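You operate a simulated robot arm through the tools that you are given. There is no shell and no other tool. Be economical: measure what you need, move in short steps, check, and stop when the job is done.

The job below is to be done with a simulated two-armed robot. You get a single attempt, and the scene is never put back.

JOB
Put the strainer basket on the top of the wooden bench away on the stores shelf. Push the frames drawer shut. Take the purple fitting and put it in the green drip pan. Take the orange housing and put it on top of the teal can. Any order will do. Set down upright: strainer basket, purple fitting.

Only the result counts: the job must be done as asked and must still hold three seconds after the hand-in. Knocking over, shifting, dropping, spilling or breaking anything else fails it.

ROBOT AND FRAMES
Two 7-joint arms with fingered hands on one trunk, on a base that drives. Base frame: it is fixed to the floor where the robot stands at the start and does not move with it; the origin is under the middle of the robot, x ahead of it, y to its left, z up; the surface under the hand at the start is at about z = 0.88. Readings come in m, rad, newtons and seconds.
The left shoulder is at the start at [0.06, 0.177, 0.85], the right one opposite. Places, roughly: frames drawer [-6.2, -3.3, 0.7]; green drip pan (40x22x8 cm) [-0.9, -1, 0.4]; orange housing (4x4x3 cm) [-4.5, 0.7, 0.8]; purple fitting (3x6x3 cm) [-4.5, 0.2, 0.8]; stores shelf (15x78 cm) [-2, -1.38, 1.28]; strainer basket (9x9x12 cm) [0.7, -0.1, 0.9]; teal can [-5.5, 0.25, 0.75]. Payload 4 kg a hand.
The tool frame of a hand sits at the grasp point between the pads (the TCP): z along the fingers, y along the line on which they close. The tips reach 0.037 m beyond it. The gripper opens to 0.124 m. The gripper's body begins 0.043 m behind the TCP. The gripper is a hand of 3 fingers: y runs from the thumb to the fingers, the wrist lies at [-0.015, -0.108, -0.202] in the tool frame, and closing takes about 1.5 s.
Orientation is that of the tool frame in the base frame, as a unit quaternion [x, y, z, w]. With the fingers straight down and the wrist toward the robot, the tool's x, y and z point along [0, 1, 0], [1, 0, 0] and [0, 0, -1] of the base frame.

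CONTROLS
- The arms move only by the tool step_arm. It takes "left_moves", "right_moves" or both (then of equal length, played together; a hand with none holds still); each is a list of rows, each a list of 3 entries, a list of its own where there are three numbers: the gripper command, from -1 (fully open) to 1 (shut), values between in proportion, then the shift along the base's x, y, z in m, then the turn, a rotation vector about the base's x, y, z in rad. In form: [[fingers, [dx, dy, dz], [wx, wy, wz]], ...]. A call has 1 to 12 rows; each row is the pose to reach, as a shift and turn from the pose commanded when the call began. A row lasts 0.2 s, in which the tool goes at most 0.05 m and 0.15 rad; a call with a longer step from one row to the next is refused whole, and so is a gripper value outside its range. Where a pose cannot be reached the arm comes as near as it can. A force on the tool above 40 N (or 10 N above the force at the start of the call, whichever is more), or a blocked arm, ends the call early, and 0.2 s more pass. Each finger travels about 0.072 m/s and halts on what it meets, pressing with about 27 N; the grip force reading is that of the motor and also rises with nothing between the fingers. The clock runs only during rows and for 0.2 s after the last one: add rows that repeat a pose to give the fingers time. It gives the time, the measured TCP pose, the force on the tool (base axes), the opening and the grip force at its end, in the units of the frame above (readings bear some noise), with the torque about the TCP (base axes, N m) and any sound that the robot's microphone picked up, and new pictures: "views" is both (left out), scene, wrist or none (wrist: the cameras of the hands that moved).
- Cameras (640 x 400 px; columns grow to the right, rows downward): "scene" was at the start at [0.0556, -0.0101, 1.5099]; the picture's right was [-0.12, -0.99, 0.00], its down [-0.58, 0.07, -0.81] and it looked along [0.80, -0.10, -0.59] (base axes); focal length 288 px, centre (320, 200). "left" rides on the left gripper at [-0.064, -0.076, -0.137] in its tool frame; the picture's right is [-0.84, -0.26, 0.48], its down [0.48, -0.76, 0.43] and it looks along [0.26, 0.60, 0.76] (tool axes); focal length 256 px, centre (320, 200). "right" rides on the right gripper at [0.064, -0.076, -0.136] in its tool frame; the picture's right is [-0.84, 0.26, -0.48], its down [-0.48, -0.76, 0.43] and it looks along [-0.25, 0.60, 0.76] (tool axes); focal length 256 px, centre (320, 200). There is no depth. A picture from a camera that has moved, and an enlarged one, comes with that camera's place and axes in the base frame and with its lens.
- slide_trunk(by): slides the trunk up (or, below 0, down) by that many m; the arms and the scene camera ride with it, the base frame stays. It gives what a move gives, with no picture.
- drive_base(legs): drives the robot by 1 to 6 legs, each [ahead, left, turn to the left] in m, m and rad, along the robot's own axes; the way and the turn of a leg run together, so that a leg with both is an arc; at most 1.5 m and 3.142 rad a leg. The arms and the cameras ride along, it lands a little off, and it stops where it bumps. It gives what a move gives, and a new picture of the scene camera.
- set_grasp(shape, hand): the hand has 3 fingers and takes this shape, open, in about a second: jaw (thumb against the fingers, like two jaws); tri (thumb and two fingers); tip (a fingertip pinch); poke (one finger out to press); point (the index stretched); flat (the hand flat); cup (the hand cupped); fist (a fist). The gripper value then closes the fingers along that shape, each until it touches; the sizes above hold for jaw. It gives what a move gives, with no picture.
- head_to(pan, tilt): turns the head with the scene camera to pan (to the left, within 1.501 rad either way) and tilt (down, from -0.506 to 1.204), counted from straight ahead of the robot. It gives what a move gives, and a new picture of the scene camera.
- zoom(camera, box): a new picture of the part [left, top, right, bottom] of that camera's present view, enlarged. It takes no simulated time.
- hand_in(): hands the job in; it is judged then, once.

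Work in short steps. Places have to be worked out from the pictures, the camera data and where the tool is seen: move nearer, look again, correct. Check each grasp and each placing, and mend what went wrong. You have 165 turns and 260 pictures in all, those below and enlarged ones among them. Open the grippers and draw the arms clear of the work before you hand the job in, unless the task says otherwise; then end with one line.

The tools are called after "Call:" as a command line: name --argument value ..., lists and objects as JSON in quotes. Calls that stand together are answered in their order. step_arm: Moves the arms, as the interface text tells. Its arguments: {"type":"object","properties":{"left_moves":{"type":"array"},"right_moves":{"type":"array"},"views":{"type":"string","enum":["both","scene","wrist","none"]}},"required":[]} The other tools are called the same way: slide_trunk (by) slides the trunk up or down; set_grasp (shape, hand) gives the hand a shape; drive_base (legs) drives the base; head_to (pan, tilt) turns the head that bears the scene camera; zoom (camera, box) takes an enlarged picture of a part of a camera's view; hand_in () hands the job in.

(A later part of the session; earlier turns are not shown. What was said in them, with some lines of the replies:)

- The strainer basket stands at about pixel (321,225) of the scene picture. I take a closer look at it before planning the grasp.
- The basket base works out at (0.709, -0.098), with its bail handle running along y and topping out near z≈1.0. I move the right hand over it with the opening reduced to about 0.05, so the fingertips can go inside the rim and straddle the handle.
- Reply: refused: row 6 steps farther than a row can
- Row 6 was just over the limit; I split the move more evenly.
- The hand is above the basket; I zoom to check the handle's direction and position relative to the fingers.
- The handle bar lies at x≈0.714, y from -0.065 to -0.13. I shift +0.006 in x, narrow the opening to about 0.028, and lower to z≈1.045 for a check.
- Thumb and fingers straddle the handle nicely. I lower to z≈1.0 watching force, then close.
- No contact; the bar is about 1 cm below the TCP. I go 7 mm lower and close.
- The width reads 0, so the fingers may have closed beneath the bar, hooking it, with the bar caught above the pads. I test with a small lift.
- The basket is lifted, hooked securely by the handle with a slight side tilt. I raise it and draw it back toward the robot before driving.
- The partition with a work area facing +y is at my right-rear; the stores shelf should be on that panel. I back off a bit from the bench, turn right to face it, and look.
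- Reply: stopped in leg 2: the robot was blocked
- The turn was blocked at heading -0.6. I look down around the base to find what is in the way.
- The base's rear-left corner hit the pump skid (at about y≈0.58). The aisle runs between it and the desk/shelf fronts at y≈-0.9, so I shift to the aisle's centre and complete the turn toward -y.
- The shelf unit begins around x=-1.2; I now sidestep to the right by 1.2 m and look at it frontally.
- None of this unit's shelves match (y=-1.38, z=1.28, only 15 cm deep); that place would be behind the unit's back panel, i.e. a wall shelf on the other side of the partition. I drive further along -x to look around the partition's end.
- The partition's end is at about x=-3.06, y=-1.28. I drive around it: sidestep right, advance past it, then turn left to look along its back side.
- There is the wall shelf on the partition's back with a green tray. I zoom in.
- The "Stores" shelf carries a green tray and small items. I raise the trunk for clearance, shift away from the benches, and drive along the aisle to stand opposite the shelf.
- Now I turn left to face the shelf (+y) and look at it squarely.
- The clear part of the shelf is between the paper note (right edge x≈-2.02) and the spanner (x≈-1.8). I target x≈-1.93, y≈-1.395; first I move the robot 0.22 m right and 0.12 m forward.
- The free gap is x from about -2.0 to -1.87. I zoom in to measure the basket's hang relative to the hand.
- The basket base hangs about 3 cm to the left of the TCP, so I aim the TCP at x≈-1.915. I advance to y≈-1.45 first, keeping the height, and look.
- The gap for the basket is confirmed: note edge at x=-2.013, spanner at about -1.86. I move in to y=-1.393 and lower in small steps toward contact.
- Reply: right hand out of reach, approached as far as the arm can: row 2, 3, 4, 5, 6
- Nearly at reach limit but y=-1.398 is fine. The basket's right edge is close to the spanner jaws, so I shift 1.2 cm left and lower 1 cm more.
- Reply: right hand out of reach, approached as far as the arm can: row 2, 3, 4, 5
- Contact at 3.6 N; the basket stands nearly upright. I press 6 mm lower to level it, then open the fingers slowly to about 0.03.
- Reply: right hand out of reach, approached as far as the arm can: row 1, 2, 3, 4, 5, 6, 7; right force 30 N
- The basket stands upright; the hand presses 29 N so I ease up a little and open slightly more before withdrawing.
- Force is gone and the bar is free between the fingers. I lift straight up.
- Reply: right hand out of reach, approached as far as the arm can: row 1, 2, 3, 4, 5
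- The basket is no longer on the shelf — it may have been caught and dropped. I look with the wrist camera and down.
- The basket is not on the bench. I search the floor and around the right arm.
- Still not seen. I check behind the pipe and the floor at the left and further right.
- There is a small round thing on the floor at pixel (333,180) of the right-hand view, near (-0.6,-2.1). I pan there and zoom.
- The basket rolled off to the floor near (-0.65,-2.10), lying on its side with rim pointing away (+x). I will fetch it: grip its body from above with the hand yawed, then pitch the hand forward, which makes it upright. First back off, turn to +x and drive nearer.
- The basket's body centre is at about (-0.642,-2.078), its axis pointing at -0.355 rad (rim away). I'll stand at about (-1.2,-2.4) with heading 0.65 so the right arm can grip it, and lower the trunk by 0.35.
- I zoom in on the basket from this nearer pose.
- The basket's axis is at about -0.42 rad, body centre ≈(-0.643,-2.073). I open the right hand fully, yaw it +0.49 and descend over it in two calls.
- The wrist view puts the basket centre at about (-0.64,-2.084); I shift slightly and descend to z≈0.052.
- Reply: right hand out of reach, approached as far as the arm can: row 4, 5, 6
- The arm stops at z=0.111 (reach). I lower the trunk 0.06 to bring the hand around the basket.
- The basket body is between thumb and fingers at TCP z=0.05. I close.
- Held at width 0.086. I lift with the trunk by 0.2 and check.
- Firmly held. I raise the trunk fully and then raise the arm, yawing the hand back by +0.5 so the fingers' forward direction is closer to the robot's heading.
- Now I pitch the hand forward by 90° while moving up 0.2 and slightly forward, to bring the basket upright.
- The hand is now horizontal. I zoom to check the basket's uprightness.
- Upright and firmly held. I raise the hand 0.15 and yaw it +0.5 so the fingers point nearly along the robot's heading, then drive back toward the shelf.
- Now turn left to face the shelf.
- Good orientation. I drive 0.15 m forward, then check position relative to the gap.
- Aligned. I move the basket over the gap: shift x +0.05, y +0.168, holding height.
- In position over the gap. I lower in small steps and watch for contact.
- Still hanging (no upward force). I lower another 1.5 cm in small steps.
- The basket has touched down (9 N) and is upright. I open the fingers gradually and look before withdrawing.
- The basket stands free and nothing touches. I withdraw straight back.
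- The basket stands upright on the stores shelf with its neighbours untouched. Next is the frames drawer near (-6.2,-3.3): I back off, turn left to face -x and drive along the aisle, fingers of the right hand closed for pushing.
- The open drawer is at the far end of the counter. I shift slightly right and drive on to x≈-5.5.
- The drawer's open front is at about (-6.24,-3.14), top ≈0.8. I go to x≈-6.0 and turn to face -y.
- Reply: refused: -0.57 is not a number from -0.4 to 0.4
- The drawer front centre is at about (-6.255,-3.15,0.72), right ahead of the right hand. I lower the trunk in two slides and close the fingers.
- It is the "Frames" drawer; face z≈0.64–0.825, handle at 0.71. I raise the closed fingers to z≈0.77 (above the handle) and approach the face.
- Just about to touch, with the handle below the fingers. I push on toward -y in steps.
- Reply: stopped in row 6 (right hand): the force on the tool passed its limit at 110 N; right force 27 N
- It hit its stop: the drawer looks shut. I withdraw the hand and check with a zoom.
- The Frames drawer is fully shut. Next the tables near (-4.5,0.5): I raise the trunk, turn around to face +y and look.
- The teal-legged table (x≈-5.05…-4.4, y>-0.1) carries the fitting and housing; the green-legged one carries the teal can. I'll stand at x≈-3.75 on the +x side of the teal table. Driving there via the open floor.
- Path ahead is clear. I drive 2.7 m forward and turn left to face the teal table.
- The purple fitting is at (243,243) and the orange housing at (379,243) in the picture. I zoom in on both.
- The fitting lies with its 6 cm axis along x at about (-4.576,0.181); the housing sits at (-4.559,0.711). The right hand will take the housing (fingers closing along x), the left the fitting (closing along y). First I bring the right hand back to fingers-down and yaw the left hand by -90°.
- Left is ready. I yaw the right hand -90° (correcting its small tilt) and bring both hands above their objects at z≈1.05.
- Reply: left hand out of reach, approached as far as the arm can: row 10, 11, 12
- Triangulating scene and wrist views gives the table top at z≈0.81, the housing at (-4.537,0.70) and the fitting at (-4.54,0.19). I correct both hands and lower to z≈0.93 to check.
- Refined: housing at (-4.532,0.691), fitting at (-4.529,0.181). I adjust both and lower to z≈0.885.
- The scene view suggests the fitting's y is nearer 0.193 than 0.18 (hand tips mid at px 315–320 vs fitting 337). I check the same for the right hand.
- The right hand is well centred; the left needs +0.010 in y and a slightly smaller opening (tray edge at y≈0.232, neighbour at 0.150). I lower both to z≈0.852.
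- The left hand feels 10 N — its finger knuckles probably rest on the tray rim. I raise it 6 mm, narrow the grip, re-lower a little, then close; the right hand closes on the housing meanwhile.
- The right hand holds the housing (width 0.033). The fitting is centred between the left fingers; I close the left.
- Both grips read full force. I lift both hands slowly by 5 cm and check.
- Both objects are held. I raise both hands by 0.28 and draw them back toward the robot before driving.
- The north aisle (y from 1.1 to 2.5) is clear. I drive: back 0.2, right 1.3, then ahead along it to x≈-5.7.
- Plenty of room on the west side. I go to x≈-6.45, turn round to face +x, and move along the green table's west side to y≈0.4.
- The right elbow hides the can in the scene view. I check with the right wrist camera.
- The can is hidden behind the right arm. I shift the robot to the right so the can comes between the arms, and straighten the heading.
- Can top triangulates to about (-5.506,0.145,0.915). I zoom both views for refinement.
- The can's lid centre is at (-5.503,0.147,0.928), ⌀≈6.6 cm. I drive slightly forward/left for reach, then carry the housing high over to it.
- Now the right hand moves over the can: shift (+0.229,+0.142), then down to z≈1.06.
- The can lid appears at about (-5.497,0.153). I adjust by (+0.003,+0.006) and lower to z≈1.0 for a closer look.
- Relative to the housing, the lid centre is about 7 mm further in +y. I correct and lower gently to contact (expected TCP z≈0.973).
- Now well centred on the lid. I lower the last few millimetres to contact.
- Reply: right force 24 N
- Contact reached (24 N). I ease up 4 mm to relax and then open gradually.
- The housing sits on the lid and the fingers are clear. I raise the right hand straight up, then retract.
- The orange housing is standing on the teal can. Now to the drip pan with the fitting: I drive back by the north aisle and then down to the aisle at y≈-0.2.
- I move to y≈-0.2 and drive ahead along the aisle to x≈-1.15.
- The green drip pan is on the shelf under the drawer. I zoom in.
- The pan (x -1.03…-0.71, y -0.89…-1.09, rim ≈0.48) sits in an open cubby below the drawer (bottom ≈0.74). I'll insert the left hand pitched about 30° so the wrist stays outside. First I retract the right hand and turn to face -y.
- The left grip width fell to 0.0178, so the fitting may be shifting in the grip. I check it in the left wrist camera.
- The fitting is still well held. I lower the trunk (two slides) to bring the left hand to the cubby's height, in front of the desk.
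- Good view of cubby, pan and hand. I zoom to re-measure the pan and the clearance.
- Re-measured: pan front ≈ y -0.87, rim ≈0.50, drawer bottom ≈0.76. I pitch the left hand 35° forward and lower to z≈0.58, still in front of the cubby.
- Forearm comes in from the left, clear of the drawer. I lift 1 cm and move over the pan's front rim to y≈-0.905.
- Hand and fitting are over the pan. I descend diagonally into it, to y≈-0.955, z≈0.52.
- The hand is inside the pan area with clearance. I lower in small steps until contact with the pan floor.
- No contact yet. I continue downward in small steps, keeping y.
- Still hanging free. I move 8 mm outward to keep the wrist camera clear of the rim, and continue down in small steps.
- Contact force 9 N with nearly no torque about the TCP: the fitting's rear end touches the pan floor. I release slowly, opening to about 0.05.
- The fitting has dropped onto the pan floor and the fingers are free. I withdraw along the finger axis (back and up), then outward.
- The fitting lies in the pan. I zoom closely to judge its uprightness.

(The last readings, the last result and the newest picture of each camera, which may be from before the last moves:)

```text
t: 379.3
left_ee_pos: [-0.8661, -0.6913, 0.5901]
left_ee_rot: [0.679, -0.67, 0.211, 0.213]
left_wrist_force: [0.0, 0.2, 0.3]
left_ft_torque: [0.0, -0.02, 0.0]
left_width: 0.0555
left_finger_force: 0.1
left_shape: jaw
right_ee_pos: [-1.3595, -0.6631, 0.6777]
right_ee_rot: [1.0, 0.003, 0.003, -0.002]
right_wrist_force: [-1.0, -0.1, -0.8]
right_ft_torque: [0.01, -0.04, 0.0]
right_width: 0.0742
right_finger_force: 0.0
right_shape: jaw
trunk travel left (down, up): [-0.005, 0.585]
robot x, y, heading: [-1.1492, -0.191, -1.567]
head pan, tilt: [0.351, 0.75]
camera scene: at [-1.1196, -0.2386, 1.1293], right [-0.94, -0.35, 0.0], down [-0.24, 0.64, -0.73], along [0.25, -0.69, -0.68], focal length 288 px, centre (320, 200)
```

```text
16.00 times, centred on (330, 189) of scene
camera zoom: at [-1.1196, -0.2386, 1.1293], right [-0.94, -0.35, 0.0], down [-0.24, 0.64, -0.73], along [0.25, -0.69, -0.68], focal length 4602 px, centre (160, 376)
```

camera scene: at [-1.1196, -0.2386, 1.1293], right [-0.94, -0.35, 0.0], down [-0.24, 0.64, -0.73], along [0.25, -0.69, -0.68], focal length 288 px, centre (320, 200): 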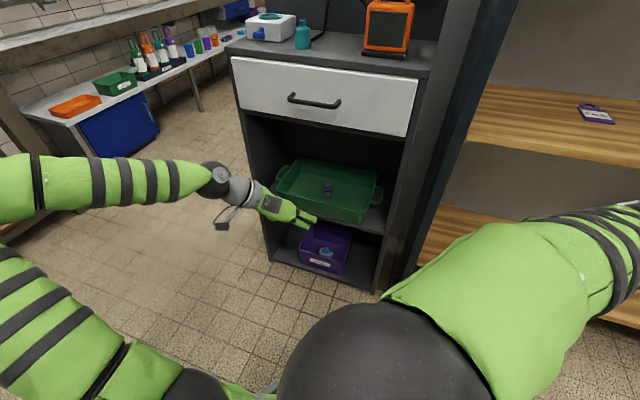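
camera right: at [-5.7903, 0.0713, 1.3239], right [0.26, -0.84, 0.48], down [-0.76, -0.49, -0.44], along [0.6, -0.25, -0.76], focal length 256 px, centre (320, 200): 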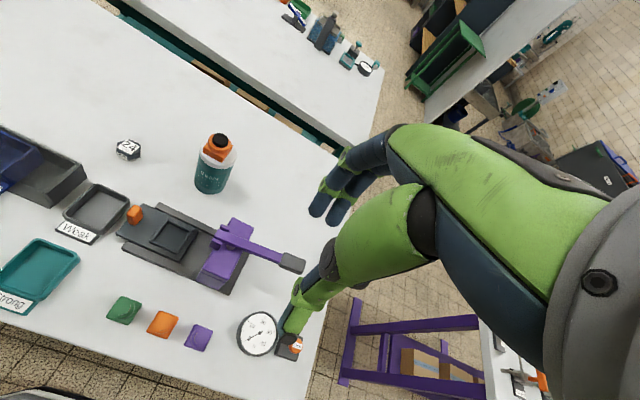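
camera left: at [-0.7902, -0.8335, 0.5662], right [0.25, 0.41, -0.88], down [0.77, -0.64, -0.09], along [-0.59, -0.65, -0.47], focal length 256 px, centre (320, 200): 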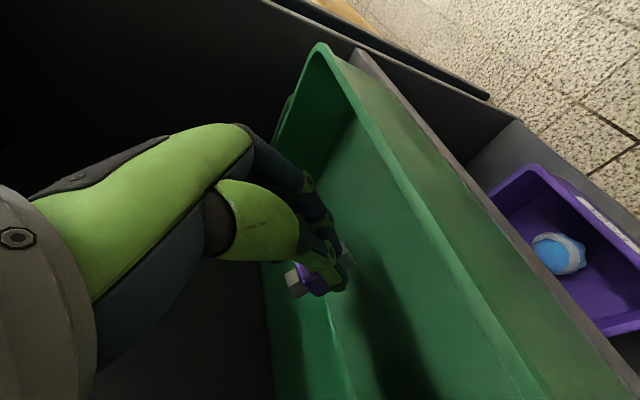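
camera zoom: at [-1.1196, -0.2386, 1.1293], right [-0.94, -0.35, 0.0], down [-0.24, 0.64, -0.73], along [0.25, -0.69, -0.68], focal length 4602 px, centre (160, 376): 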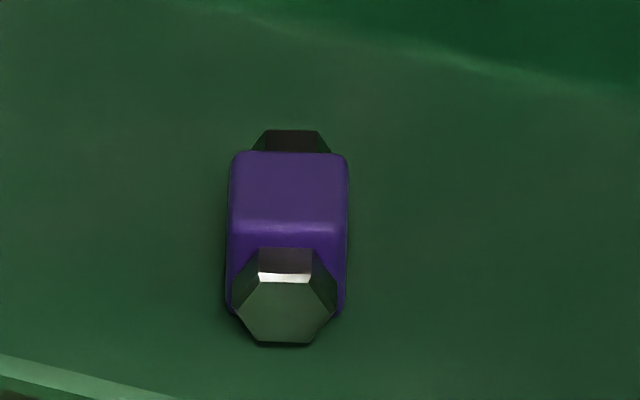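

It lies flat on its body, hex flats up as at the start: upright. I open both grippers, draw the hands back and raise the trunk clear.

Call:
step_arm --left_moves '[[-0.2, [0, 0.03, 0.02], [0.1, 0, 0]], [-0.6, [0, 0.06, 0.04], [0.2, 0, 0]], [-1, [0, 0.08, 0.06], [0.3, 0, 0]], [-1, [0, 0.1, 0.08], [0.4, 0, 0]], [-1, [0, 0.12, 0.1], [0.5, 0, 0]], [-1, [0, 0.12, 0.12], [0.61, 0, 0]]]' --right_moves '[[-0.6, [0, 0, 0], [0, 0, 0]], [-1, [0, 0, 0], [0, 0, 0]], [-1, [0, 0, 0], [0, 0, 0]], [-1, [0, 0, 0], [0, 0, 0]], [-1, [0, 0, 0], [0, 0, 0]], [-1, [0, 0, 0], [0, 0, 0]]]' --views "none"

Call:
slide_trunk --by 0.4

Call:
head_to --pan 0.3 --tilt 0.85

```text
t: 380.7
left_ee_pos: [-0.8674, -0.57, 0.7112]
left_ee_rot: [0.712, -0.703, 0.0, 0.0]
left_wrist_force: [-0.5, -0.1, -0.2]
left_ft_torque: [0.0, 0.03, 0.02]
left_width: 0.1235
left_finger_force: 0.2
left_shape: jaw
right_ee_pos: [-1.3586, -0.6631, 0.6775]
right_ee_rot: [1.0, 0.004, 0.003, -0.002]
right_wrist_force: [0.1, -0.1, -0.2]
right_ft_torque: [0.04, 0.03, -0.01]
right_width: 0.1235
right_finger_force: 0.1
right_shape: jaw
trunk travel left (down, up): [-0.005, 0.585]
robot x, y, heading: [-1.1494, -0.1915, -1.566]
head pan, tilt: [0.351, 0.75]
```

```text
t: 384.6
left_ee_pos: [-0.8681, -0.5697, 1.1118]
left_ee_rot: [0.712, -0.702, 0.0, 0.0]
left_wrist_force: [-0.1, 0.2, -0.3]
left_ft_torque: [0.02, 0.01, 0.0]
left_width: 0.1237
left_finger_force: 0.1
left_shape: jaw
right_ee_pos: [-1.3577, -0.663, 1.0771]
right_ee_rot: [1.0, 0.005, 0.003, -0.002]
right_wrist_force: [0.2, 0.2, 0.3]
right_ft_torque: [0.0, -0.04, 0.0]
right_width: 0.1237
right_finger_force: 0.1
right_shape: jaw
trunk travel left (down, up): [-0.405, 0.185]
robot x, y, heading: [-1.1497, -0.1936, -1.569]
head pan, tilt: [0.351, 0.75]
```

```text
t: 385.2
left_ee_pos: [-0.8674, -0.5719, 1.1116]
left_ee_rot: [0.712, -0.703, 0.001, 0.0]
left_wrist_force: [0.4, -0.4, 0.1]
left_ft_torque: [0.0, 0.02, 0.01]
left_width: 0.1238
left_finger_force: 0.0
left_shape: jaw
right_ee_pos: [-1.3579, -0.6637, 1.0761]
right_ee_rot: [1.0, 0.004, 0.003, -0.002]
right_wrist_force: [-0.3, 0.0, 0.1]
right_ft_torque: [0.03, -0.04, 0.02]
right_width: 0.1237
right_finger_force: 0.0
right_shape: jaw
trunk travel left (down, up): [-0.405, 0.185]
robot x, y, heading: [-1.1477, -0.1903, -1.569]
head pan, tilt: [0.3, 0.85]
camera scene: at [-1.1248, -0.2352, 1.5213], right [-0.95, -0.3, 0.0], down [-0.23, 0.72, -0.66], along [0.2, -0.63, -0.75], focal length 288 px, centre (320, 200)
```

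scene: 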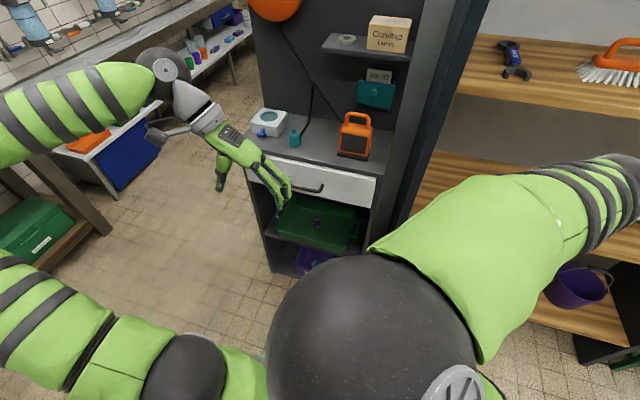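

All four parts are done, the grippers are open and the arms are clear of the desk. I hand in.

Call:
hand_in

```text
The job is handed in.
```

I handed the job in with all four parts done: the strainer basket is upright on the stores shelf, the frames drawer is shut, the purple fitting is upright in the green drip pan, and the orange housing is on the teal can. On the way, the basket fell to the floor at my first placing; I picked it up and set it again. My left hand also briefly pressed on a tray beside the fitting with about 10 N, and I saw no shift.
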